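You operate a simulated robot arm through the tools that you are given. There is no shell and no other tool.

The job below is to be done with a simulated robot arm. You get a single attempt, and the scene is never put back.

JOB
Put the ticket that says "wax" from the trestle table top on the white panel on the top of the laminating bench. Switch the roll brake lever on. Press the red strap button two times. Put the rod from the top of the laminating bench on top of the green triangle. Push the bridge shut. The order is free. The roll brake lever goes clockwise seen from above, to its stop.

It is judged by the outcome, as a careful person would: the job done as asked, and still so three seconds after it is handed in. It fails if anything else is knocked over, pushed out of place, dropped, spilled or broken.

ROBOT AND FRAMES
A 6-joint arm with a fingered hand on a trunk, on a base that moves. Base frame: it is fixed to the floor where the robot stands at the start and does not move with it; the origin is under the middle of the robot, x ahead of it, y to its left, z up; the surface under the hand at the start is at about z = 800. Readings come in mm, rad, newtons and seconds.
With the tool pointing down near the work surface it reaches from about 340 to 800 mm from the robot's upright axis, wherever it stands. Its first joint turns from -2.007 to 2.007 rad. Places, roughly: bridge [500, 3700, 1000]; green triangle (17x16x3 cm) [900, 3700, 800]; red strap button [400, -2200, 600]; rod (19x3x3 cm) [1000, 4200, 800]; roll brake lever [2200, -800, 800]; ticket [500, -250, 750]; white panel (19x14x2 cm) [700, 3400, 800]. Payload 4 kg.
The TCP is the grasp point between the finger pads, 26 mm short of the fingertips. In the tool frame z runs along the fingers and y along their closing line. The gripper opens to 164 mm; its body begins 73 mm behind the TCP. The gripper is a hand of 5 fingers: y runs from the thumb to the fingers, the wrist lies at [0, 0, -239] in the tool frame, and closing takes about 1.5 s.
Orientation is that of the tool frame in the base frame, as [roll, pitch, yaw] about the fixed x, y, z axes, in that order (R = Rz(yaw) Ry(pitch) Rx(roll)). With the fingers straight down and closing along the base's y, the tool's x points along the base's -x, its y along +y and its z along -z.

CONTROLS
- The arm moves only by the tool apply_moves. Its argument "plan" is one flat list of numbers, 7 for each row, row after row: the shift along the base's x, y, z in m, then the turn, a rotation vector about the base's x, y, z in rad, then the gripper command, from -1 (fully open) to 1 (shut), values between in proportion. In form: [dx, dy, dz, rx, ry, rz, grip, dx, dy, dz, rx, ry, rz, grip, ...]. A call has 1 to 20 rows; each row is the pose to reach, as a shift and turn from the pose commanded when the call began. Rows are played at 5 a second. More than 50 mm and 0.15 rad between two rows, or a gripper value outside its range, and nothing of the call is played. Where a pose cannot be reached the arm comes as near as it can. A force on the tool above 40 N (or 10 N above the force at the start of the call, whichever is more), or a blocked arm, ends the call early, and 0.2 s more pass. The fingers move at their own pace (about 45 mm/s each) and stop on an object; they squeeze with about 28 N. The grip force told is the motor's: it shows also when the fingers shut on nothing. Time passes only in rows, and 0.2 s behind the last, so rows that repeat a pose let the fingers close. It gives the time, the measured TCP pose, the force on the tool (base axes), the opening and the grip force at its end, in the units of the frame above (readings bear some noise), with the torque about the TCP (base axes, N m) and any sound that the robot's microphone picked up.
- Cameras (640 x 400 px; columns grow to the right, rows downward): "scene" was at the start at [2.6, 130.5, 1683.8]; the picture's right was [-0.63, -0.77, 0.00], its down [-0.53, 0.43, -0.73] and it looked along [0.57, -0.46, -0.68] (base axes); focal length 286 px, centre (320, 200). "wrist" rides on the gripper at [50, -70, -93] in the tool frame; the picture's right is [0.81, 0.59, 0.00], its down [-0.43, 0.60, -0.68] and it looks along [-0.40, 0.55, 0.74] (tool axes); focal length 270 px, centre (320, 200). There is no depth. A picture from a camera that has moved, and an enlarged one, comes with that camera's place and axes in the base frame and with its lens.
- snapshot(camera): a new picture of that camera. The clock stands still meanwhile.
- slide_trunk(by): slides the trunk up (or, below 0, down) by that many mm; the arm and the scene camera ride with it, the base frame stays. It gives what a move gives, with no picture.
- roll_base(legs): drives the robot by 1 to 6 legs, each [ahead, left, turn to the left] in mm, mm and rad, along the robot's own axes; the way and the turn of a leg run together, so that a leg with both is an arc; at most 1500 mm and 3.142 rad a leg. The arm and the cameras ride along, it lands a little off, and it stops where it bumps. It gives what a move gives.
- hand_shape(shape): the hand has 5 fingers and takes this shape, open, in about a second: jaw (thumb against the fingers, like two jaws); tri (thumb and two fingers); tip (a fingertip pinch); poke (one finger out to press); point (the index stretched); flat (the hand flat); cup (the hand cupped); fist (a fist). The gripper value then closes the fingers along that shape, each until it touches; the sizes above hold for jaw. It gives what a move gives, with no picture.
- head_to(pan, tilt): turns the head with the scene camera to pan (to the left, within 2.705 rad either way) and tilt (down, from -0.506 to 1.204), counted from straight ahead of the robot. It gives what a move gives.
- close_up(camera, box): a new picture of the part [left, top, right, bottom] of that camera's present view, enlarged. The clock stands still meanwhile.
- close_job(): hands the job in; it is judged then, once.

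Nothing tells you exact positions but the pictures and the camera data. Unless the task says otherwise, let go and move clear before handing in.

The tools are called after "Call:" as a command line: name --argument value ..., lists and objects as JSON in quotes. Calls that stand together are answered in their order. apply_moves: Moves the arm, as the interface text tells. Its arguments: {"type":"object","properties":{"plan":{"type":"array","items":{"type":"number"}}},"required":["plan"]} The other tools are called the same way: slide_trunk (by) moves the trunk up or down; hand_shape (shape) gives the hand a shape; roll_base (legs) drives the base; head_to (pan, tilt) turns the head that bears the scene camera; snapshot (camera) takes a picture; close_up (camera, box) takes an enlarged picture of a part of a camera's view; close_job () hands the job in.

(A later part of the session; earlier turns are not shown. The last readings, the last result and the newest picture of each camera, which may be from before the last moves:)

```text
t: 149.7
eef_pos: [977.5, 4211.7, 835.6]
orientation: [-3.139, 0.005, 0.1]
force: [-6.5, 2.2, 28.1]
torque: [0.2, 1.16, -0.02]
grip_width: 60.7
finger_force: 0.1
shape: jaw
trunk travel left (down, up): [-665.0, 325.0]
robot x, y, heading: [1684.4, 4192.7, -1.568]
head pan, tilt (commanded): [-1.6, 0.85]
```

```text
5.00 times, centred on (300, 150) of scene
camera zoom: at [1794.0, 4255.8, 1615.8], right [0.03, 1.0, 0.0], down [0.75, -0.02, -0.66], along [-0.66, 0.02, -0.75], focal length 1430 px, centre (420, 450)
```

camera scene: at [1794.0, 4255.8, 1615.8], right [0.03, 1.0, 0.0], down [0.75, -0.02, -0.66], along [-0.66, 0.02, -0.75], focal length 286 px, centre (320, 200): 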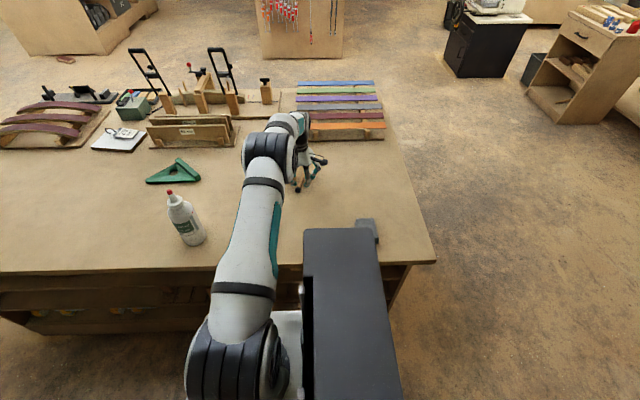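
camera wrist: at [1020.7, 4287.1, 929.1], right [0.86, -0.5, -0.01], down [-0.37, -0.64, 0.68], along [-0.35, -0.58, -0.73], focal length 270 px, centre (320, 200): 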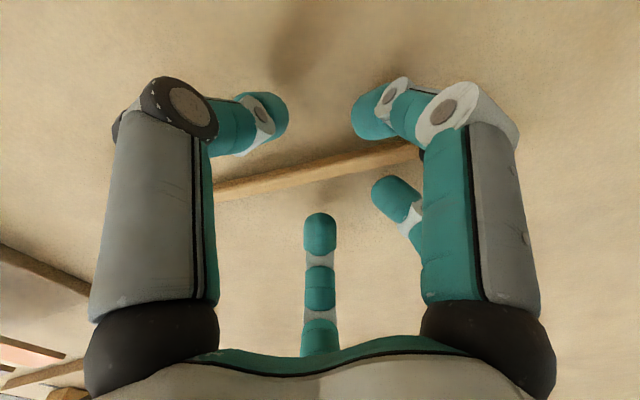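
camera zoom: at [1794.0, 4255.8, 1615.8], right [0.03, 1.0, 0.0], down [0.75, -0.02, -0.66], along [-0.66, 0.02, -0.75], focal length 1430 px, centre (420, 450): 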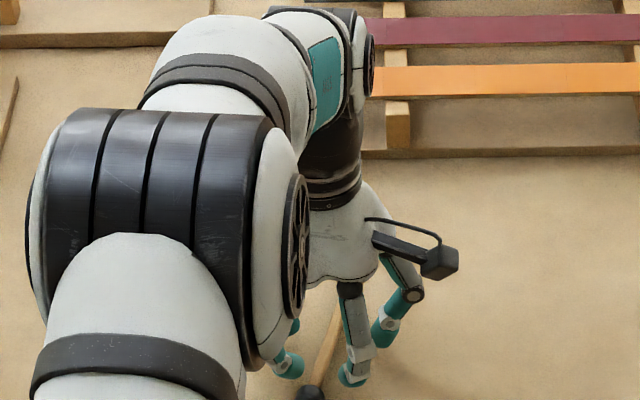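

A fifth finger evidently sits over the stick line, so this straddle doesn't work. I'll lift, turn the hand so the stick lies along the tool's x axis (thumb side vs. finger side), and open fully.

Call:
apply_moves --plan '[0, 0, 0.02, 0, 0, 0, 0.2, 0, 0.002, 0.05, 0, 0, -0.1, 0, 0.001, 0.005, 0.07, 0, 0, -0.2, -0.5, 0.001, 0.008, 0.075, 0, 0, -0.3, -1, 0.001, 0.008, 0.075, 0, 0, -0.3, -1, 0.001, 0.008, 0.075, 0, 0, -0.3, -1, 0.001, 0.008, 0.075, 0, 0, -0.3, -1, 0.001, 0.008, 0.075, 0, 0, -0.3, -1]'

Call:
snapshot --camera "wrist"

Call:
close_up --camera "wrist" --box '[200, 40, 460, 200]'

```text
t: 151.5
eef_pos: [979.3, 4221.2, 906.5]
orientation: [-3.141, -0.001, -0.197]
force: [0.8, 0.0, 0.6]
torque: [0.0, -0.01, 0.01]
grip_width: 163.8
finger_force: 0.1
shape: jaw
trunk travel left (down, up): [-665.0, 325.0]
robot x, y, heading: [1685.7, 4199.3, -1.571]
head pan, tilt (commanded): [-1.6, 0.85]
```

```text
taken
camera wrist: at [1043.0, 4280.1, 999.5], right [0.68, -0.74, 0.0], down [-0.54, -0.5, 0.68], along [-0.5, -0.46, -0.74], focal length 270 px, centre (320, 200)
```

wrist: 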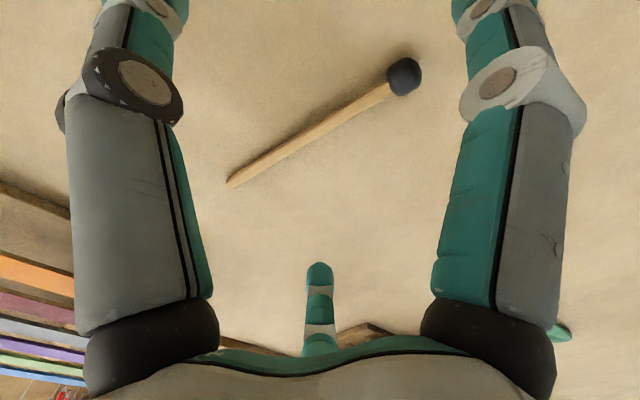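

```text
2.46 times, centred on (330, 120) of wrist
camera zoom: at [1043.0, 4280.1, 999.5], right [0.68, -0.74, 0.0], down [-0.54, -0.5, 0.68], along [-0.5, -0.46, -0.74], focal length 665 px, centre (295, 397)
```

zoom: 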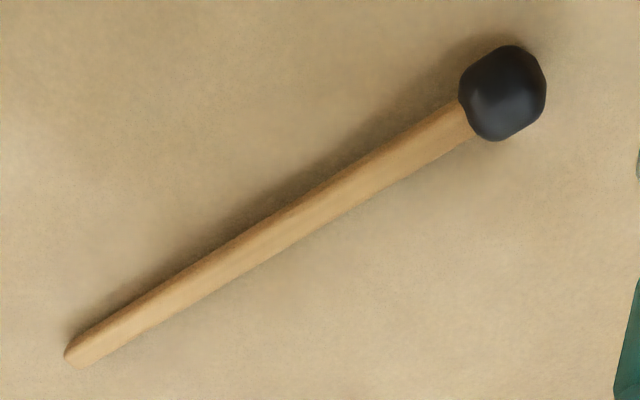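

The rod is now fully visible: ball (1036, 4199), end (879, 4233). The hand is well placed beside it; I'll descend in steps.

Call:
apply_moves --plan '[-0.003, -0.001, -0.03, 0, 0, 0, -1, -0.005, -0.001, -0.055, 0, 0, 0, -1, -0.005, -0.001, -0.067, 0, 0, 0, -1, -0.005, -0.001, -0.072, 0, 0, 0, -1]'

Call:
snapshot --camera "wrist"

```text
t: 152.5
eef_pos: [975.1, 4217.4, 834.9]
orientation: [-3.141, 0.0, -0.199]
force: [0.1, 0.8, 0.1]
torque: [0.01, -0.04, -0.01]
grip_width: 164.0
finger_force: 0.0
shape: jaw
trunk travel left (down, up): [-665.0, 325.0]
robot x, y, heading: [1688.5, 4199.0, -1.565]
head pan, tilt (commanded): [-1.6, 0.85]
```

```text
taken
camera wrist: at [1038.0, 4276.8, 927.4], right [0.68, -0.74, 0.0], down [-0.54, -0.5, 0.68], along [-0.5, -0.46, -0.74], focal length 270 px, centre (320, 200)
```

wrist: 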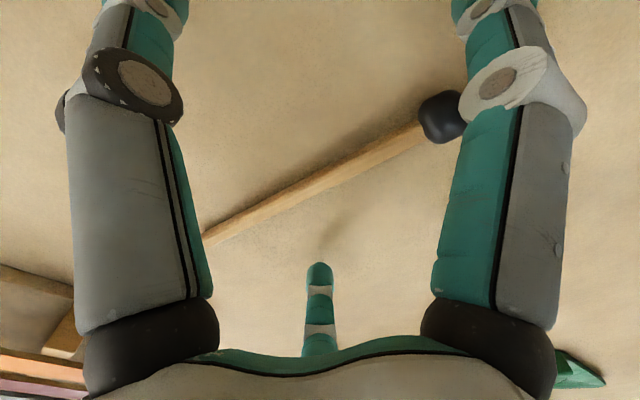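

Clear of contact at z≈835. Closing now.

Call:
apply_moves --plan '[0, 0, 0, 0, 0, 0, -0.6, 0, 0, 0, 0, 0, 0, -0.2, 0, 0, 0, 0, 0, 0, 0.2, 0, 0, 0, 0, 0, 0, 0.5, 0, 0, 0, 0, 0, 0, 0.8, 0, 0, 0, 0, 0, 0, 1, 0, 0, 0, 0, 0, 0, 1, 0, 0, 0, 0, 0, 0, 1, 0, 0, 0, 0, 0, 0, 1, 0, 0, 0, 0, 0, 0, 1]'

Call:
snapshot --camera "wrist"

Call:
close_up --camera "scene" --box '[260, 130, 340, 210]'

```text
t: 154.7
eef_pos: [975.6, 4217.5, 835.1]
orientation: [-3.14, 0.003, -0.199]
force: [-0.4, -0.9, 2.2]
torque: [-0.01, 0.02, -0.04]
grip_width: 6.0
finger_force: 20.0
shape: jaw
trunk travel left (down, up): [-665.0, 325.0]
robot x, y, heading: [1686.7, 4193.6, -1.573]
head pan, tilt (commanded): [-1.6, 0.85]
```

```text
taken
camera wrist: at [1038.0, 4276.5, 928.3], right [0.68, -0.74, 0.0], down [-0.54, -0.5, 0.68], along [-0.5, -0.46, -0.74], focal length 270 px, centre (320, 200)
```

wrist: 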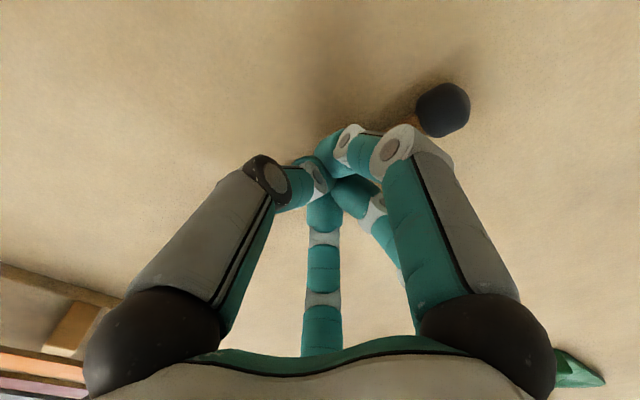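

```text
5.00 times, centred on (300, 170) of scene
camera zoom: at [1791.7, 4255.5, 1616.0], right [0.03, 1.0, 0.0], down [0.75, -0.02, -0.66], along [-0.66, 0.02, -0.75], focal length 1430 px, centre (420, 350)
```

zoom: 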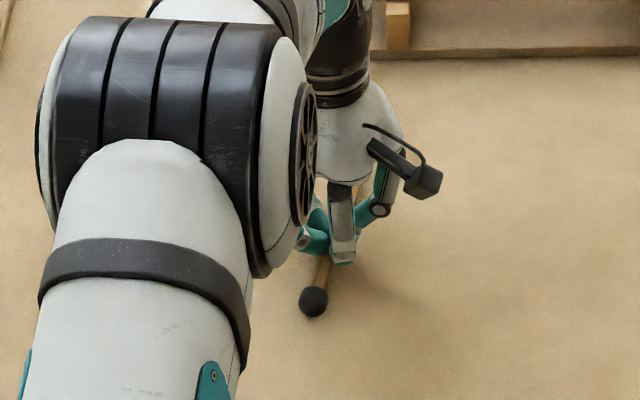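

The fingers stopped on the stick (width 6, grip force 20). Lifting to check.

Call:
apply_moves --plan '[0, 0, 0.015, 0, 0, 0, 1, 0, 0, 0.04, 0, 0, 0, 1, 0, 0, 0.08, 0, 0, 0, 1, 0, 0, 0.12, 0, 0, 0, 1, 0, 0, 0.12, 0, 0, 0, 1]'

Call:
snapshot --camera "wrist"

Call:
close_up --camera "scene" --box '[260, 110, 340, 190]'

```text
t: 155.9
eef_pos: [974.7, 4220.0, 956.9]
orientation: [3.141, -0.002, -0.199]
force: [0.2, 0.2, 0.4]
torque: [0.0, 0.02, 0.0]
grip_width: 5.8
finger_force: 28.5
shape: jaw
trunk travel left (down, up): [-665.0, 325.0]
robot x, y, heading: [1687.6, 4195.6, -1.573]
head pan, tilt (commanded): [-1.6, 0.85]
```

```text
taken
camera wrist: at [1038.0, 4278.9, 1049.6], right [0.68, -0.74, 0.0], down [-0.54, -0.5, 0.68], along [-0.5, -0.46, -0.74], focal length 270 px, centre (320, 200)
```

wrist: 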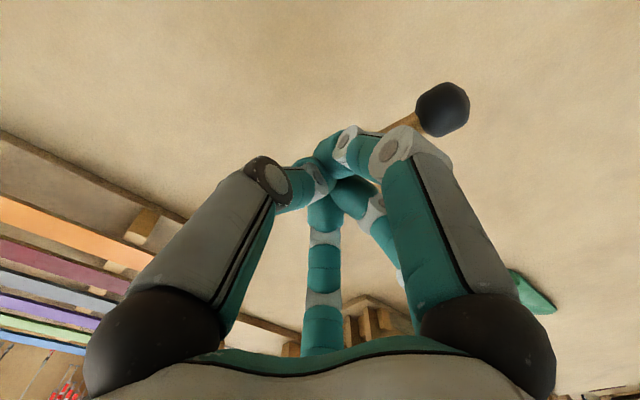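

```text
5.00 times, centred on (300, 150) of scene
camera zoom: at [1791.3, 4255.7, 1616.0], right [0.03, 1.0, 0.0], down [0.75, -0.02, -0.66], along [-0.66, 0.02, -0.75], focal length 1430 px, centre (420, 450)
```

zoom: 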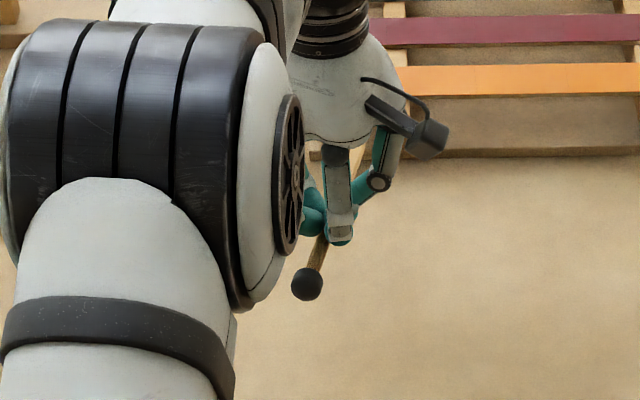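

The rod is held firmly (ball 63 mm from TCP toward +x). I'll raise the trunk, drive 500 mm along to the green triangle, and look from close.

Call:
slide_trunk --by 100

Call:
roll_base --legs '[[500, -10, 0]]'

Call:
snapshot --camera "wrist"

Call:
snapshot --camera "scene"

```text
t: 157.2
eef_pos: [975.2, 4220.2, 1056.5]
orientation: [-3.141, 0.0, -0.2]
force: [-0.6, -0.2, 0.4]
torque: [0.0, -0.02, 0.03]
grip_width: 5.4
finger_force: 27.8
shape: jaw
trunk travel left (down, up): [-765.0, 225.0]
robot x, y, heading: [1681.0, 4197.2, -1.569]
head pan, tilt (commanded): [-1.6, 0.85]
```

```text
t: 160.2
eef_pos: [963.3, 3720.2, 1056.6]
orientation: [3.14, -0.001, -0.205]
force: [0.3, 0.1, 0.5]
torque: [0.07, 0.03, 0.01]
grip_width: 5.9
finger_force: 28.0
shape: jaw
trunk travel left (down, up): [-765.0, 225.0]
robot x, y, heading: [1677.2, 3689.6, -1.576]
head pan, tilt (commanded): [-1.6, 0.85]
```

```text
taken
camera wrist: at [1027.0, 3778.3, 1149.3], right [0.67, -0.74, 0.0], down [-0.54, -0.5, 0.68], along [-0.5, -0.46, -0.74], focal length 270 px, centre (320, 200)
```

wrist: 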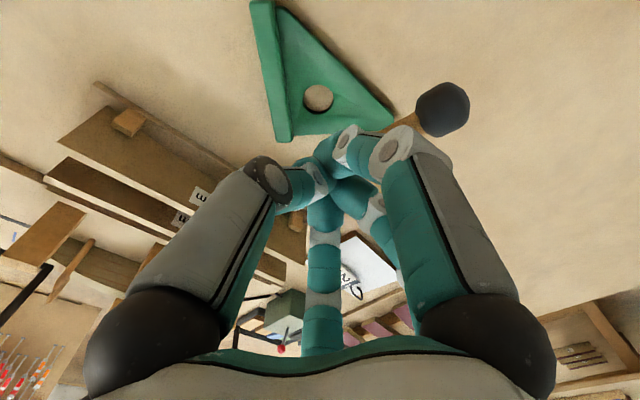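

```text
taken
camera scene: at [1780.3, 3751.9, 1716.0], right [0.03, 1.0, 0.0], down [0.75, -0.03, -0.66], along [-0.66, 0.02, -0.75], focal length 286 px, centre (320, 200)
```

scene: 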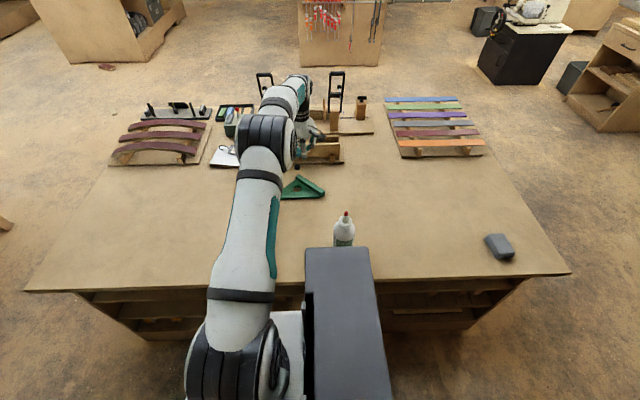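

Call:
close_up --camera "wrist" --box '[230, 0, 480, 160]'

```text
2.50 times, centred on (355, 80) of wrist
camera zoom: at [1027.0, 3778.3, 1149.3], right [0.67, -0.74, 0.0], down [-0.54, -0.5, 0.68], along [-0.5, -0.46, -0.74], focal length 676 px, centre (232, 500)
```

zoom: 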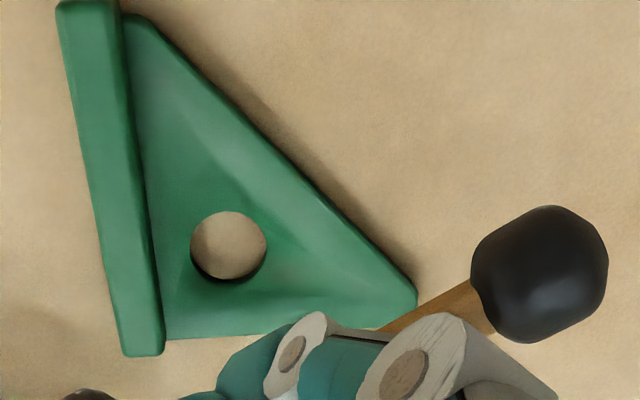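

I now have the triangle well located: plate corners about A(973, 3597), B(865, 3680), C(970, 3780), stock along B–C. I'll lay the rod with its ball on the plate near A and the stick resting across the stock; first turning the hand.

Call:
apply_moves --plan '[-0.004, -0.004, 0, 0, 0, -0.13, 1, -0.008, -0.007, 0, 0, 0, -0.26, 1, -0.012, -0.011, 0, 0, 0, -0.39, 1, -0.016, -0.015, 0, 0, 0, -0.52, 1, -0.02, -0.018, 0, 0, 0, -0.65, 1, -0.024, -0.022, 0, 0, 0, -0.78, 1, -0.027, -0.025, 0, 0, 0, -0.91, 1, -0.028, -0.026, 0, 0, 0, -1.045, 1, -0.028, -0.026, 0, 0, 0, -1.045, 1]'

Call:
snapshot --camera "wrist"

Call:
close_up --camera "scene" --box '[250, 110, 370, 210]'

```text
t: 162.2
eef_pos: [935.0, 3694.6, 1056.4]
orientation: [3.141, -0.001, -1.251]
force: [-0.3, -0.4, 0.0]
torque: [-0.01, -0.01, 0.0]
grip_width: 5.5
finger_force: 28.0
shape: jaw
trunk travel left (down, up): [-765.0, 225.0]
robot x, y, heading: [1674.6, 3689.0, -1.574]
head pan, tilt (commanded): [-1.6, 0.85]
```

```text
taken
camera wrist: at [1017.7, 3669.1, 1150.0], right [-0.3, -0.95, 0.0], down [-0.7, 0.22, 0.68], along [-0.65, 0.21, -0.74], focal length 270 px, centre (320, 200)
```

wrist: 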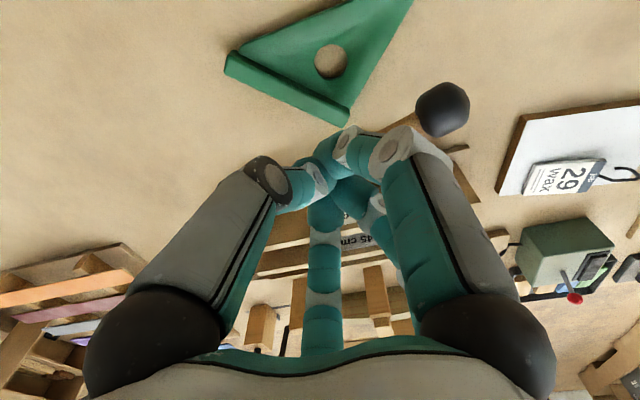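

```text
4.00 times, centred on (310, 160) of scene
camera zoom: at [1780.4, 3752.6, 1716.0], right [0.03, 1.0, 0.0], down [0.75, -0.03, -0.66], along [-0.66, 0.02, -0.75], focal length 1144 px, centre (360, 360)
```

zoom: 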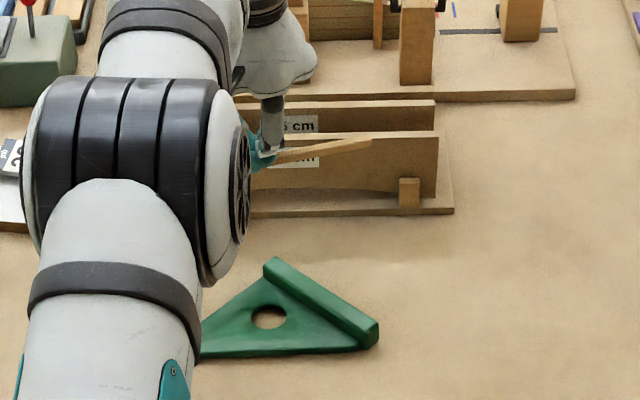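

The triangle position is confirmed from this angle (hole at (924, 3687)). I'll lower the trunk, tilt the rod ball-down to match the final lie, and approach.

Call:
slide_trunk --by -100

Call:
apply_moves --plan '[0, 0, -0.01, 0.05, 0.015, 0, 1, 0, 0, -0.02, 0.1, 0.03, 0, 1, 0, 0, -0.035, 0.148, 0.045, 0, 1, 0, 0, -0.06, 0.148, 0.045, 0, 1, 0, 0, -0.06, 0.148, 0.045, 0, 1]'

Call:
snapshot --camera "wrist"

Call:
close_up --camera "scene" --box '[250, 110, 370, 210]'

```text
t: 163.5
eef_pos: [934.7, 3694.0, 956.9]
orientation: [3.141, -0.001, -1.248]
force: [-0.4, -0.2, 2.1]
torque: [0.0, -0.01, 0.01]
grip_width: 5.9
finger_force: 27.8
shape: jaw
trunk travel left (down, up): [-665.0, 325.0]
robot x, y, heading: [1673.5, 3694.2, -1.581]
head pan, tilt (commanded): [-1.6, 0.85]
```

```text
t: 164.7
eef_pos: [937.1, 3694.3, 896.2]
orientation: [-3.135, 0.154, -1.247]
force: [-0.6, -0.6, 0.2]
torque: [-0.05, 0.0, 0.0]
grip_width: 5.7
finger_force: 27.7
shape: jaw
trunk travel left (down, up): [-665.0, 325.0]
robot x, y, heading: [1673.4, 3691.0, -1.575]
head pan, tilt (commanded): [-1.6, 0.85]
```

```text
taken
camera wrist: at [1023.1, 3654.8, 979.7], right [-0.3, -0.94, -0.13], down [-0.67, 0.12, 0.73], along [-0.68, 0.31, -0.67], focal length 270 px, centre (320, 200)
```

wrist: 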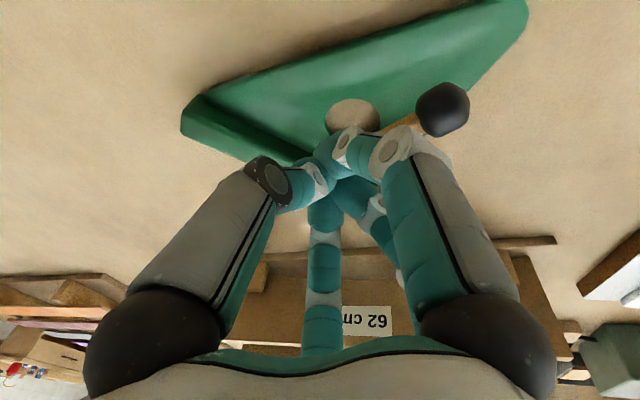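

```text
4.00 times, centred on (310, 160) of scene
camera zoom: at [1780.4, 3752.6, 1616.0], right [0.03, 1.0, 0.0], down [0.75, -0.03, -0.66], along [-0.66, 0.02, -0.75], focal length 1144 px, centre (360, 360)
```

zoom: 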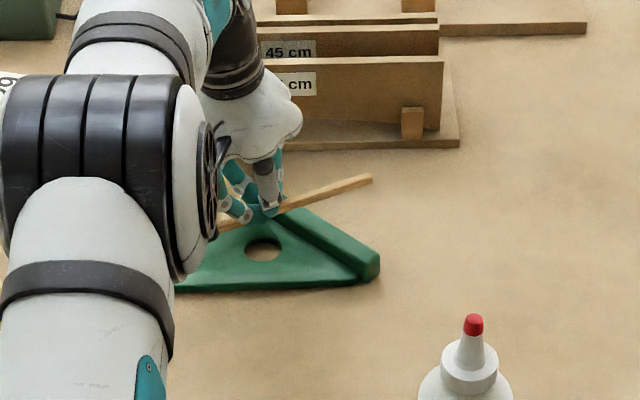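

The ball is over the plate near corner A as planned. I'll descend slowly and watch for contact.

Call:
apply_moves --plan '[0, 0, -0.015, 0, 0, 0, 1, 0, 0, -0.028, 0, 0, 0, 1, 0, 0, -0.028, 0, 0, 0, 1]'

Call:
close_up --camera "wrist" --box '[160, 0, 540, 200]'

Call:
close_up --camera "scene" --box '[260, 130, 360, 200]'

```text
t: 165.5
eef_pos: [936.2, 3694.9, 867.9]
orientation: [-3.139, 0.156, -1.249]
force: [0.1, -0.4, -0.7]
torque: [0.02, -0.03, 0.03]
grip_width: 5.6
finger_force: 27.7
shape: jaw
trunk travel left (down, up): [-665.0, 325.0]
robot x, y, heading: [1676.6, 3691.7, -1.578]
head pan, tilt (commanded): [-1.6, 0.85]
```

```text
1.68 times, centred on (350, 100) of wrist
camera zoom: at [1022.0, 3656.5, 952.0], right [-0.3, -0.94, -0.13], down [-0.67, 0.12, 0.73], along [-0.68, 0.31, -0.67], focal length 455 px, centre (270, 368)
```

zoom: 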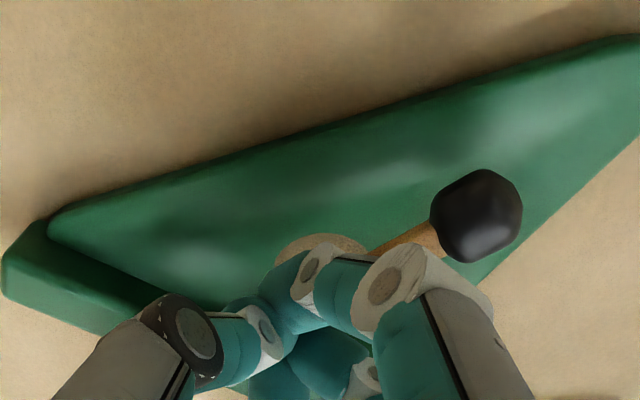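

```text
5.71 times, centred on (310, 165) of scene
camera zoom: at [1780.4, 3752.6, 1616.0], right [0.03, 1.0, 0.0], down [0.75, -0.03, -0.66], along [-0.66, 0.02, -0.75], focal length 1634 px, centre (377, 400)
```

zoom: 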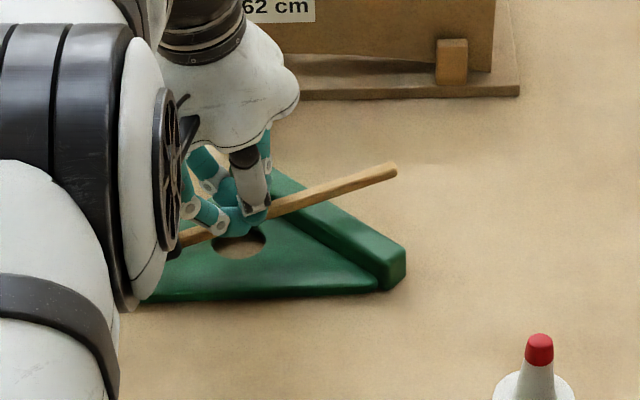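

Call:
apply_moves --plan '[0, 0, -0.005, 0, 0, 0, 1, 0, 0, -0.008, 0, 0, 0, 1]'

Call:
apply_moves --plan '[0, 0, -0.002, 0, 0, 0, 1, 0, 0, -0.004, 0, 0, 0, 1]'

Call:
close_up --camera "scene" --box '[260, 130, 360, 200]'

```text
t: 166.1
eef_pos: [933.8, 3694.6, 860.0]
orientation: [-3.138, 0.156, -1.248]
force: [-0.2, 0.0, -0.3]
torque: [-0.03, 0.01, 0.02]
grip_width: 5.3
finger_force: 27.8
shape: jaw
trunk travel left (down, up): [-665.0, 325.0]
robot x, y, heading: [1674.4, 3695.2, -1.581]
head pan, tilt (commanded): [-1.6, 0.85]
```

```text
t: 166.7
eef_pos: [936.0, 3695.2, 857.6]
orientation: [-3.138, 0.155, -1.248]
force: [-0.7, 0.7, 1.0]
torque: [0.01, -0.03, 0.0]
grip_width: 5.7
finger_force: 28.2
shape: jaw
trunk travel left (down, up): [-665.0, 325.0]
robot x, y, heading: [1674.1, 3693.7, -1.577]
head pan, tilt (commanded): [-1.6, 0.85]
```

```text
5.71 times, centred on (310, 165) of scene
camera zoom: at [1780.5, 3752.6, 1616.0], right [0.03, 1.0, 0.0], down [0.75, -0.03, -0.66], along [-0.66, 0.02, -0.75], focal length 1634 px, centre (377, 400)
```

zoom: 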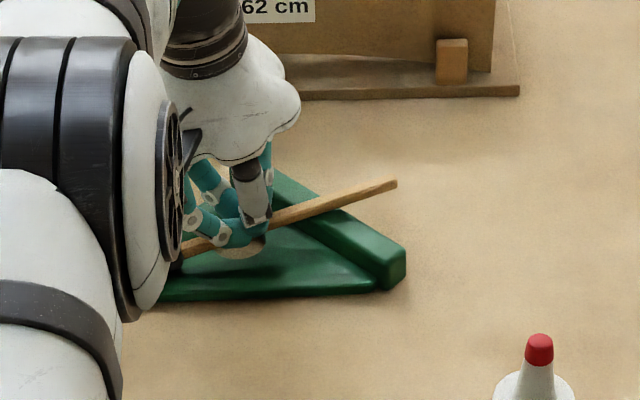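

Call:
apply_moves --plan '[0, 0, -0.002, 0, 0, 0, 1, 0, 0, -0.004, 0, 0, 0, 1]'

Call:
apply_moves --plan '[0, 0, -0.002, 0, 0, 0, 1, 0, 0, -0.004, 0, 0, 0, 1]'

Call:
close_up --camera "wrist" --box '[160, 0, 540, 200]'

```text
t: 167.3
eef_pos: [935.1, 3696.1, 855.5]
orientation: [3.141, 0.157, -1.249]
force: [-0.2, 1.2, 20.2]
torque: [0.04, 0.17, -0.02]
grip_width: 5.8
finger_force: 28.4
shape: jaw
trunk travel left (down, up): [-665.0, 325.0]
robot x, y, heading: [1672.6, 3694.4, -1.576]
head pan, tilt (commanded): [-1.6, 0.85]
```

```text
t: 167.9
eef_pos: [935.3, 3696.2, 852.4]
orientation: [3.138, 0.158, -1.249]
force: [-2.4, 0.5, 36.3]
torque: [0.05, 0.3, -0.05]
grip_width: 5.8
finger_force: 28.3
shape: jaw
trunk travel left (down, up): [-665.0, 325.0]
robot x, y, heading: [1672.7, 3694.4, -1.576]
head pan, tilt (commanded): [-1.6, 0.85]
```

```text
1.68 times, centred on (350, 100) of wrist
camera zoom: at [1022.2, 3656.5, 937.1], right [-0.3, -0.94, -0.13], down [-0.66, 0.12, 0.74], along [-0.68, 0.31, -0.66], focal length 455 px, centre (270, 368)
```

zoom: 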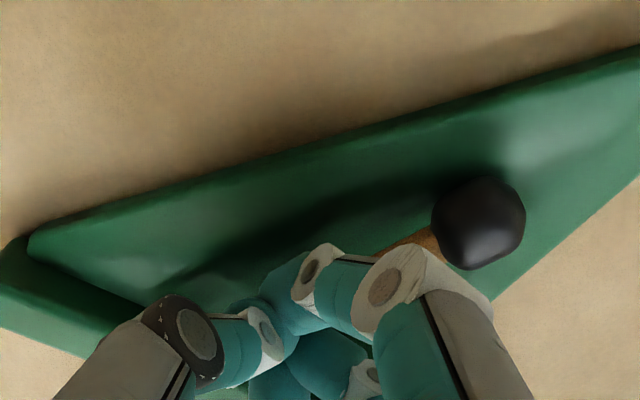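

Contact came right at the predicted height, balanced between ball and stock. I'll relieve the pressure slightly and open the fingers a little.

Call:
apply_moves --plan '[0, 0, 0.002, 0, 0, 0, 1, 0, 0, 0.003, 0, 0, 0, 0.95, 0, 0, 0.003, 0, 0, 0, 0.85, 0, 0, 0.003, 0, 0, 0, 0.75, 0, 0, 0.003, 0, 0, 0, 0.65]'

Call:
snapshot --camera "wrist"

Call:
close_up --camera "scene" --box '[260, 130, 360, 200]'

```text
t: 169.1
eef_pos: [937.4, 3695.3, 848.6]
orientation: [-3.136, 0.153, -1.248]
force: [-0.2, 0.5, -0.1]
torque: [0.0, 0.0, 0.04]
grip_width: 28.4
finger_force: 0.0
shape: jaw
trunk travel left (down, up): [-665.0, 325.0]
robot x, y, heading: [1669.7, 3692.9, -1.577]
head pan, tilt (commanded): [-1.6, 0.85]
```

```text
taken
camera wrist: at [1023.0, 3657.4, 934.6], right [-0.3, -0.94, -0.13], down [-0.67, 0.12, 0.73], along [-0.67, 0.31, -0.67], focal length 270 px, centre (320, 200)
```

wrist: 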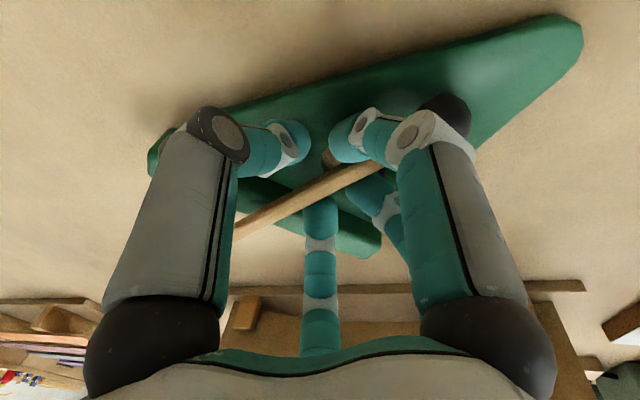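

```text
5.71 times, centred on (310, 165) of scene
camera zoom: at [1780.6, 3752.6, 1615.7], right [0.03, 1.0, 0.0], down [0.75, -0.03, -0.66], along [-0.66, 0.02, -0.75], focal length 1634 px, centre (377, 400)
```

zoom: 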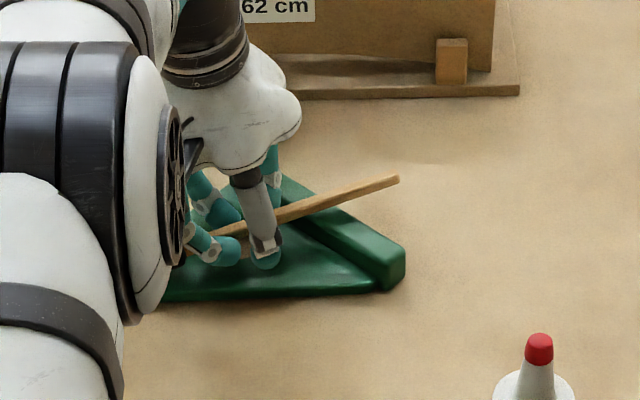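

The rod rests on the plate and stock. I'll open a bit more and withdraw upward along the tool axis.

Call:
apply_moves --plan '[0, 0, 0, 0, 0, 0, 0.5, 0, 0, 0.001, 0, 0, 0, 0.35, 0, 0, 0.001, 0, 0, 0, 0.35]'

Call:
apply_moves --plan '[0.0005, -0.001, 0.01, 0, 0, 0, 0.33, 0.001, -0.003, 0.022, 0, 0, 0, 0.33, 0.002, -0.006, 0.04, 0, 0, 0, 0.33]'

Call:
snapshot --camera "wrist"

Call:
close_up --camera "scene" --box '[260, 130, 360, 200]'

```text
t: 169.9
eef_pos: [936.0, 3695.4, 853.8]
orientation: [-3.136, 0.154, -1.249]
force: [-0.2, 0.5, -0.4]
torque: [-0.07, 0.01, 0.0]
grip_width: 52.9
finger_force: 0.1
shape: jaw
trunk travel left (down, up): [-665.0, 325.0]
robot x, y, heading: [1673.4, 3691.7, -1.573]
head pan, tilt (commanded): [-1.6, 0.85]
```

```text
t: 170.7
eef_pos: [936.7, 3690.2, 892.5]
orientation: [-3.136, 0.156, -1.247]
force: [0.6, 0.0, -0.2]
torque: [0.01, -0.01, 0.03]
grip_width: 54.6
finger_force: 0.1
shape: jaw
trunk travel left (down, up): [-665.0, 325.0]
robot x, y, heading: [1674.4, 3697.0, -1.575]
head pan, tilt (commanded): [-1.6, 0.85]
```

```text
taken
camera wrist: at [1022.4, 3651.6, 976.5], right [-0.3, -0.94, -0.13], down [-0.67, 0.12, 0.73], along [-0.68, 0.31, -0.67], focal length 270 px, centre (320, 200)
```

wrist: 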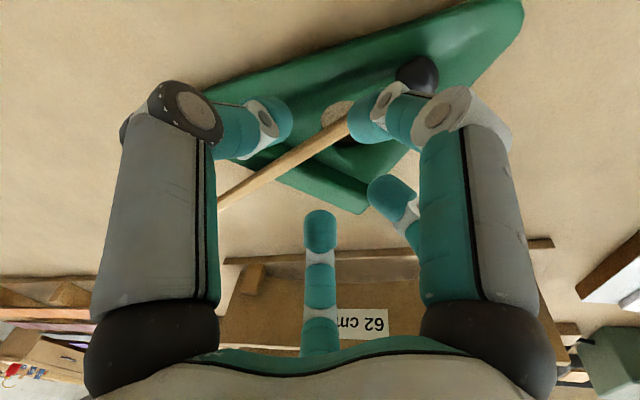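

```text
5.71 times, centred on (310, 165) of scene
camera zoom: at [1780.5, 3752.6, 1615.9], right [0.03, 1.0, 0.0], down [0.75, -0.03, -0.66], along [-0.66, 0.02, -0.75], focal length 1634 px, centre (377, 400)
```

zoom: 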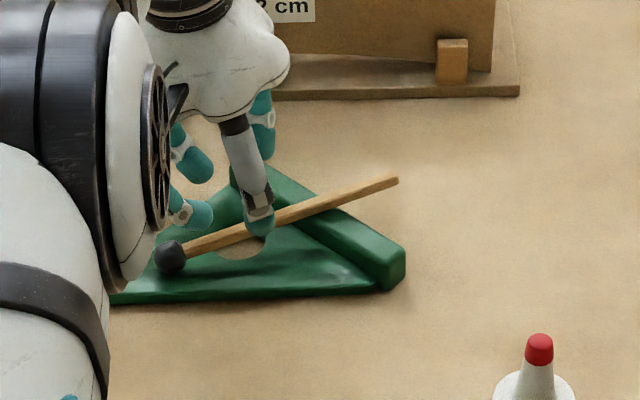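

The rod lies on the triangle. I'll raise further, level the hand, and verify again.

Call:
apply_moves --plan '[0.002, -0.006, 0.04, 0, 0, 0, 0.33, 0.02, -0.008, 0.08, 0, 0, 0, 0.33, 0.05, -0.008, 0.11, -0.05, -0.015, 0, 0.33, 0.09, -0.008, 0.14, -0.1, -0.03, 0, 0.33, 0.13, -0.008, 0.17, -0.148, -0.045, 0, 0.33, 0.17, -0.008, 0.2, -0.148, -0.045, 0.13, 0.33, 0.21, -0.008, 0.22, -0.148, -0.045, 0.26, 0.33]'

Call:
close_up --camera "scene" --box '[260, 130, 360, 200]'

Call:
snapshot --camera "scene"

```text
t: 172.3
eef_pos: [1150.0, 3680.8, 1112.6]
orientation: [3.12, 0.001, -0.989]
force: [0.3, 0.9, 0.1]
torque: [0.03, 0.0, 0.02]
grip_width: 54.6
finger_force: 0.1
shape: jaw
trunk travel left (down, up): [-665.0, 325.0]
robot x, y, heading: [1676.3, 3692.6, -1.575]
head pan, tilt (commanded): [-1.6, 0.85]
```

```text
5.71 times, centred on (310, 165) of scene
camera zoom: at [1782.1, 3752.7, 1615.8], right [0.03, 1.0, 0.0], down [0.75, -0.03, -0.66], along [-0.66, 0.02, -0.75], focal length 1634 px, centre (377, 400)
```

zoom: 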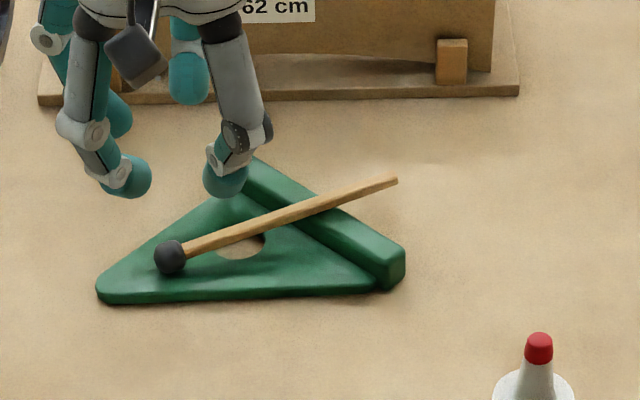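

```text
taken
camera scene: at [1782.1, 3752.7, 1615.8], right [0.03, 1.0, 0.0], down [0.75, -0.03, -0.66], along [-0.66, 0.02, -0.75], focal length 286 px, centre (320, 200)
```

scene: 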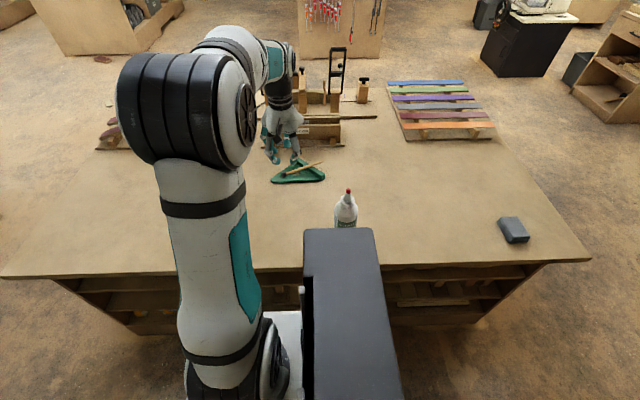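

The rod rests stably on the triangle. Next: the roll brake lever around (2200, −800). I'll drive out of the aisle, turn to face +x and strafe down the corridor behind the trestle table.

Call:
roll_base --legs '[[1390, 0, 0], [0, 0, 1.575], [-190, 0, 0]]'

Call:
head_to --pan -1.2 --tilt 0.5

Call:
snapshot --camera "scene"

```text
t: 184.4
eef_pos: [1559.1, 1740.2, 1112.3]
orientation: [3.12, 0.001, 0.66]
force: [-0.1, -1.2, 0.0]
torque: [0.0, 0.0, -0.03]
grip_width: 54.8
finger_force: 0.1
shape: jaw
trunk travel left (down, up): [-665.0, 325.0]
robot x, y, heading: [1508.5, 2263.6, 0.081]
head pan, tilt (commanded): [-1.6, 0.85]
```

```text
t: 185.3
eef_pos: [1559.6, 1740.2, 1111.6]
orientation: [3.123, 0.001, 0.66]
force: [0.0, -0.3, 0.0]
torque: [-0.01, -0.01, -0.01]
grip_width: 54.6
finger_force: 0.0
shape: jaw
trunk travel left (down, up): [-665.0, 325.0]
robot x, y, heading: [1503.3, 2264.5, 0.073]
head pan, tilt (commanded): [-1.201, 0.499]
```

```text
taken
camera scene: at [1470.5, 2360.5, 1645.9], right [-0.9, -0.43, 0.0], down [-0.21, 0.43, -0.88], along [0.38, -0.79, -0.48], focal length 286 px, centre (320, 200)
```

scene: 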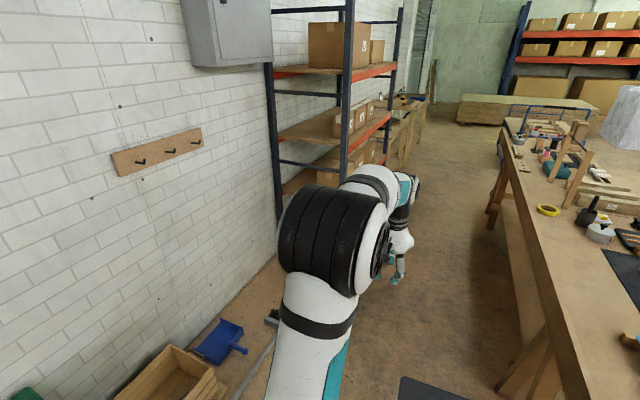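

The corridor is clear. I'll correct my heading and strafe toward −y in stages.

Call:
roll_base --legs '[[-20, 0, -0.075], [0, -1400, 0]]'

Call:
head_to --pan -1.0 --tilt 0.6

Call:
snapshot --camera "scene"

```text
t: 192.7
eef_pos: [1505.7, 359.1, 1112.8]
orientation: [3.122, 0.002, 0.594]
force: [0.5, 0.2, -0.4]
torque: [0.02, 0.01, 0.05]
grip_width: 54.6
finger_force: 0.0
shape: jaw
trunk travel left (down, up): [-665.0, 325.0]
robot x, y, heading: [1487.0, 886.6, 0.009]
head pan, tilt (commanded): [-1.201, 0.499]
```

```text
t: 193.4
eef_pos: [1506.0, 359.5, 1111.3]
orientation: [3.121, 0.0, 0.593]
force: [0.3, -0.8, -0.4]
torque: [0.01, -0.01, -0.06]
grip_width: 54.8
finger_force: 0.1
shape: jaw
trunk travel left (down, up): [-665.0, 325.0]
robot x, y, heading: [1487.2, 883.9, 0.011]
head pan, tilt (commanded): [-1.0, 0.6]
```

```text
taken
camera scene: at [1473.7, 994.0, 1636.9], right [-0.84, -0.54, 0.0], down [-0.31, 0.47, -0.83], along [0.45, -0.69, -0.56], focal length 286 px, centre (320, 200)
```

scene: 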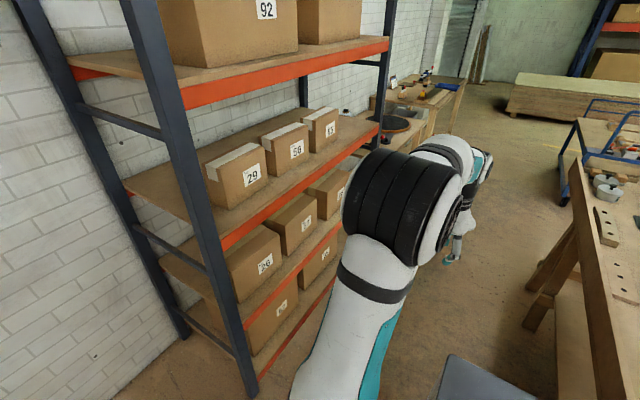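

Call:
roll_base --legs '[[0, -1400, -0.01]]'

Call:
head_to --pan -0.6 --tilt 0.6

Call:
snapshot --camera "scene"

```text
t: 200.4
eef_pos: [1521.9, -1038.3, 1112.9]
orientation: [3.123, 0.002, 0.599]
force: [1.1, -0.1, 0.6]
torque: [-0.03, -0.01, 0.0]
grip_width: 54.7
finger_force: 0.0
shape: jaw
trunk travel left (down, up): [-665.0, 325.0]
robot x, y, heading: [1505.4, -512.1, 0.011]
head pan, tilt (commanded): [-1.0, 0.6]
```

```text
t: 201.2
eef_pos: [1523.3, -1037.0, 1111.8]
orientation: [3.123, 0.002, 0.598]
force: [0.1, -0.1, -0.6]
torque: [0.0, 0.01, -0.02]
grip_width: 54.5
finger_force: 0.1
shape: jaw
trunk travel left (down, up): [-665.0, 325.0]
robot x, y, heading: [1501.7, -511.6, 0.014]
head pan, tilt (commanded): [-0.6, 0.6]
```

```text
taken
camera scene: at [1510.5, -378.2, 1636.9], right [-0.56, -0.83, 0.0], down [-0.47, 0.31, -0.83], along [0.69, -0.46, -0.56], focal length 286 px, centre (320, 200)
```

scene: 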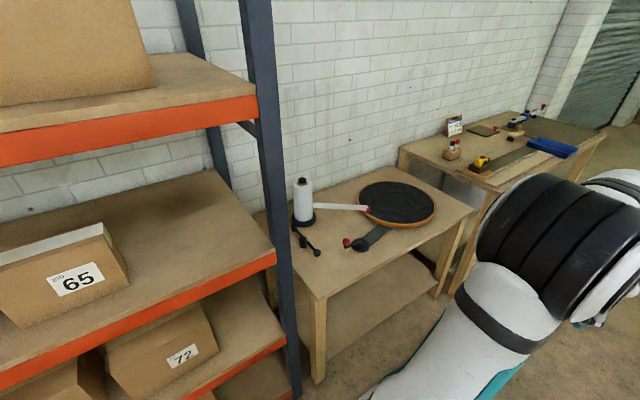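

Now I can see the wrapping table with the roll, turntable and levers. I'll zoom in to identify the roll brake lever.

Call:
close_up --camera "scene" --box '[270, 165, 450, 275]'

Call:
close_up --camera "scene" --box '[280, 170, 400, 260]'

```text
3.56 times, centred on (360, 220) of scene
camera zoom: at [1510.5, -378.2, 1636.9], right [-0.56, -0.83, 0.0], down [-0.47, 0.31, -0.83], along [0.69, -0.46, -0.56], focal length 1017 px, centre (178, 129)
```

zoom: 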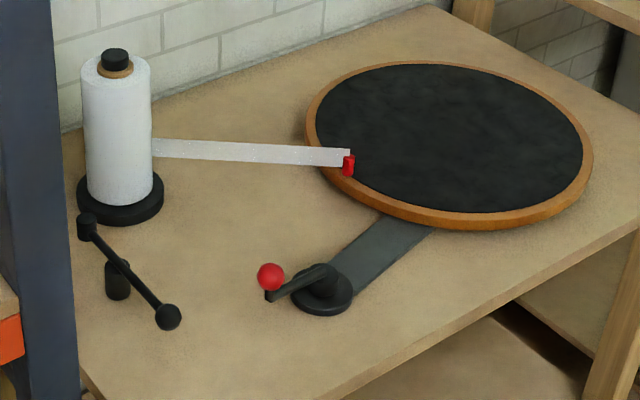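

```text
4.44 times, centred on (340, 215) of scene
camera zoom: at [1510.5, -378.2, 1636.9], right [-0.56, -0.83, 0.0], down [-0.47, 0.31, -0.83], along [0.69, -0.46, -0.56], focal length 1271 px, centre (231, 133)
```

zoom: 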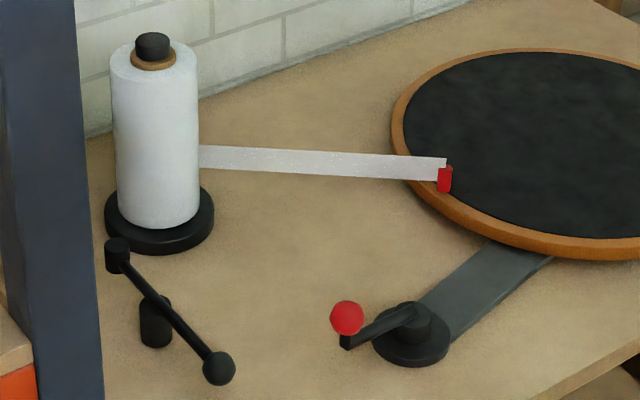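

The black lever beside the film roll (ball handle at about (2182, −815), pivot (2260, −796)) is the roll brake; clockwise from above means its handle moves toward +y. The red-knob crank belongs to the turntable. I'll position the base in front of it.

Call:
roll_base --legs '[[75, -390, -0.012]]'

Call:
head_to --pan 0.1 --tilt 0.8

Call:
snapshot --camera "scene"

```text
t: 203.7
eef_pos: [1586.8, -1423.5, 1111.3]
orientation: [3.123, 0.002, 0.577]
force: [0.3, -0.2, 0.1]
torque: [0.02, 0.0, -0.02]
grip_width: 54.6
finger_force: 0.1
shape: jaw
trunk travel left (down, up): [-665.0, 325.0]
robot x, y, heading: [1577.1, -893.4, -0.008]
head pan, tilt (commanded): [-0.6, 0.6]
```

```text
t: 204.8
eef_pos: [1587.8, -1422.2, 1111.4]
orientation: [3.123, 0.002, 0.577]
force: [-0.3, 0.4, -0.8]
torque: [0.04, -0.02, -0.01]
grip_width: 54.5
finger_force: 0.2
shape: jaw
trunk travel left (down, up): [-665.0, 325.0]
robot x, y, heading: [1578.1, -894.4, -0.002]
head pan, tilt (commanded): [0.099, 0.799]
```

```text
taken
camera scene: at [1597.1, -705.6, 1620.0], right [0.09, -1.0, 0.0], down [-0.71, -0.07, -0.7], along [0.69, 0.06, -0.72], focal length 286 px, centre (320, 200)
```

scene: 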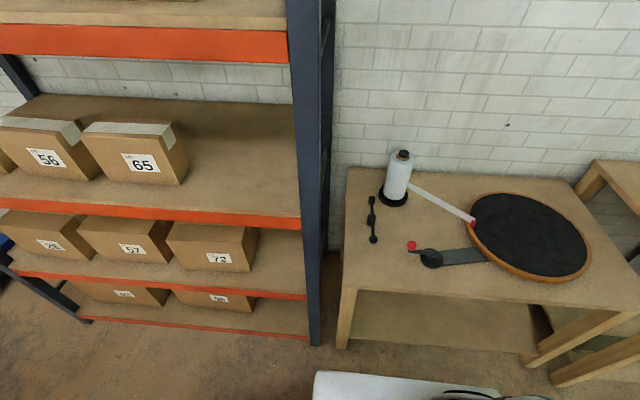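

I'll swing the arm around to the front (hand high, fingers closed), ending on the −y side of the lever.

Call:
apply_moves --plan '[0.0431, 0.0025, 0, 0, 0, 0.135, 1, 0.0858, 0.0087, 0, 0, 0, 0.27, 1, 0.1279, 0.0182, 0, 0, 0, 0.405, 1, 0.169, 0.0311, 0, 0, 0, 0.54, 1, 0.2089, 0.0474, 0, 0, 0, 0.675, 1, 0.2474, 0.0668, 0, 0, 0, 0.81, 1, 0.2841, 0.0893, 0, 0, 0, 0.945, 1, 0.319, 0.1148, 0, 0, 0, 1.08, 1, 0.3516, 0.143, 0, 0, 0, 1.215, 1, 0.3818, 0.1738, 0, 0, 0, 1.35, 1, 0.4094, 0.207, 0, 0, 0, 1.485, 1, 0.4341, 0.2423, 0, 0, 0, 1.62, 1, 0.456, 0.2795, 0, 0, 0, 1.755, 1, 0.4747, 0.3183, 0, 0, 0, 1.89, 1, 0.4902, 0.3586, 0, 0, 0, 2.025, 1, 0.5024, 0.3999, 0, 0, 0, 2.16, 1, 0.5111, 0.4422, 0, 0, 0, 2.295, 1, 0.5164, 0.485, 0, 0, 0, 2.43, 1]'

Call:
snapshot --camera "wrist"

Call:
snapshot --camera "scene"

```text
t: 208.6
eef_pos: [2105.0, -936.4, 1114.1]
orientation: [3.12, 0.003, 3.011]
force: [-0.6, 0.2, 0.3]
torque: [0.01, 0.0, 0.01]
grip_width: 0.2
finger_force: 27.7
shape: jaw
trunk travel left (down, up): [-665.0, 325.0]
robot x, y, heading: [1579.3, -896.2, -0.011]
head pan, tilt (commanded): [0.099, 0.799]
```

```text
taken
camera wrist: at [2045.3, -1000.2, 1205.2], right [-0.73, 0.69, 0.01], down [0.5, 0.52, 0.69], along [0.47, 0.5, -0.72], focal length 270 px, centre (320, 200)
```

wrist: 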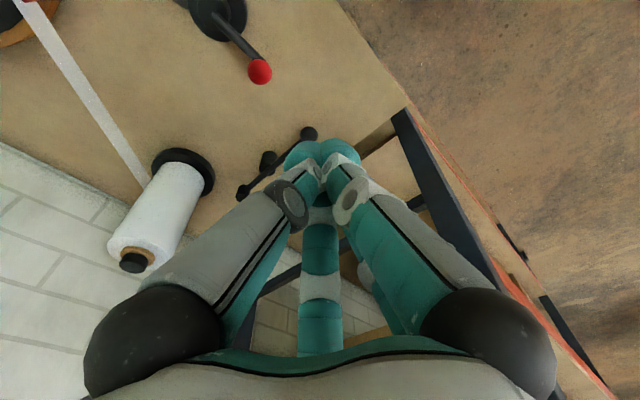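

```text
taken
camera scene: at [1597.3, -704.6, 1619.9], right [0.09, -1.0, 0.0], down [-0.71, -0.07, -0.7], along [0.69, 0.06, -0.72], focal length 286 px, centre (320, 200)
```

scene: 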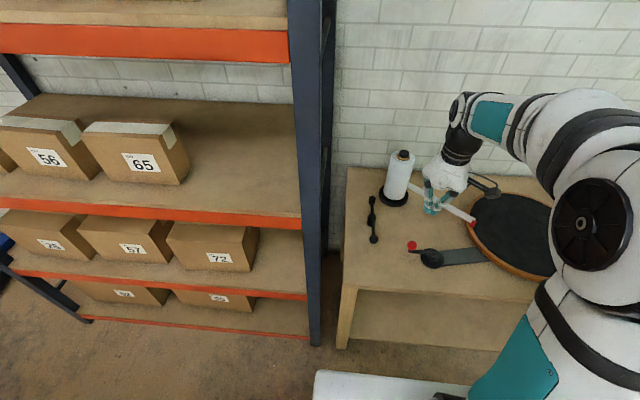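

The lever sits lower than I assumed (around z≈790). I'll come closer on its −y side and look again from near.

Call:
apply_moves --plan '[0.025, 0.002, -0.04, -0.01, 0.001, 0, 1, 0.05, 0.004, -0.08, -0.021, 0.003, 0, 1, 0.075, 0.005, -0.12, -0.021, 0.003, 0, 1, 0.095, 0.006, -0.16, -0.021, 0.003, 0, 1, 0.095, 0.006, -0.184, -0.021, 0.003, 0, 1, 0.095, 0.006, -0.184, -0.021, 0.003, 0, 1]'

Call:
snapshot --camera "wrist"

Call:
close_up --camera "scene" --box '[340, 170, 460, 270]'

```text
t: 210.0
eef_pos: [2199.2, -933.7, 926.2]
orientation: [-3.14, 0.0, 3.01]
force: [-0.7, -0.3, -0.7]
torque: [0.01, 0.01, 0.03]
grip_width: 0.0
finger_force: 27.5
shape: jaw
trunk travel left (down, up): [-665.0, 325.0]
robot x, y, heading: [1579.5, -893.8, -0.004]
head pan, tilt (commanded): [0.099, 0.799]
```

```text
taken
camera wrist: at [2139.1, -993.4, 1019.5], right [-0.72, 0.69, 0.0], down [0.51, 0.53, 0.68], along [0.47, 0.49, -0.74], focal length 270 px, centre (320, 200)
```

wrist: 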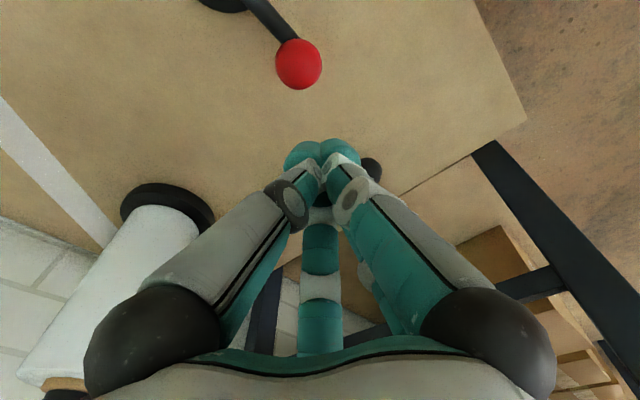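

```text
4.00 times, centred on (400, 220) of scene
camera zoom: at [1597.2, -705.3, 1620.0], right [0.09, -1.0, 0.0], down [-0.71, -0.07, -0.7], along [0.69, 0.06, -0.72], focal length 1144 px, centre (0, 120)
```

zoom: 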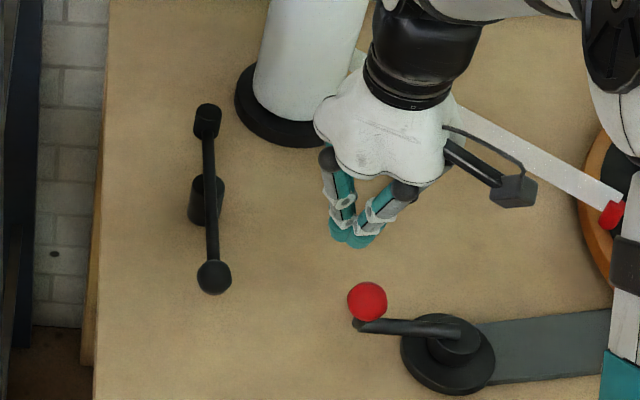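

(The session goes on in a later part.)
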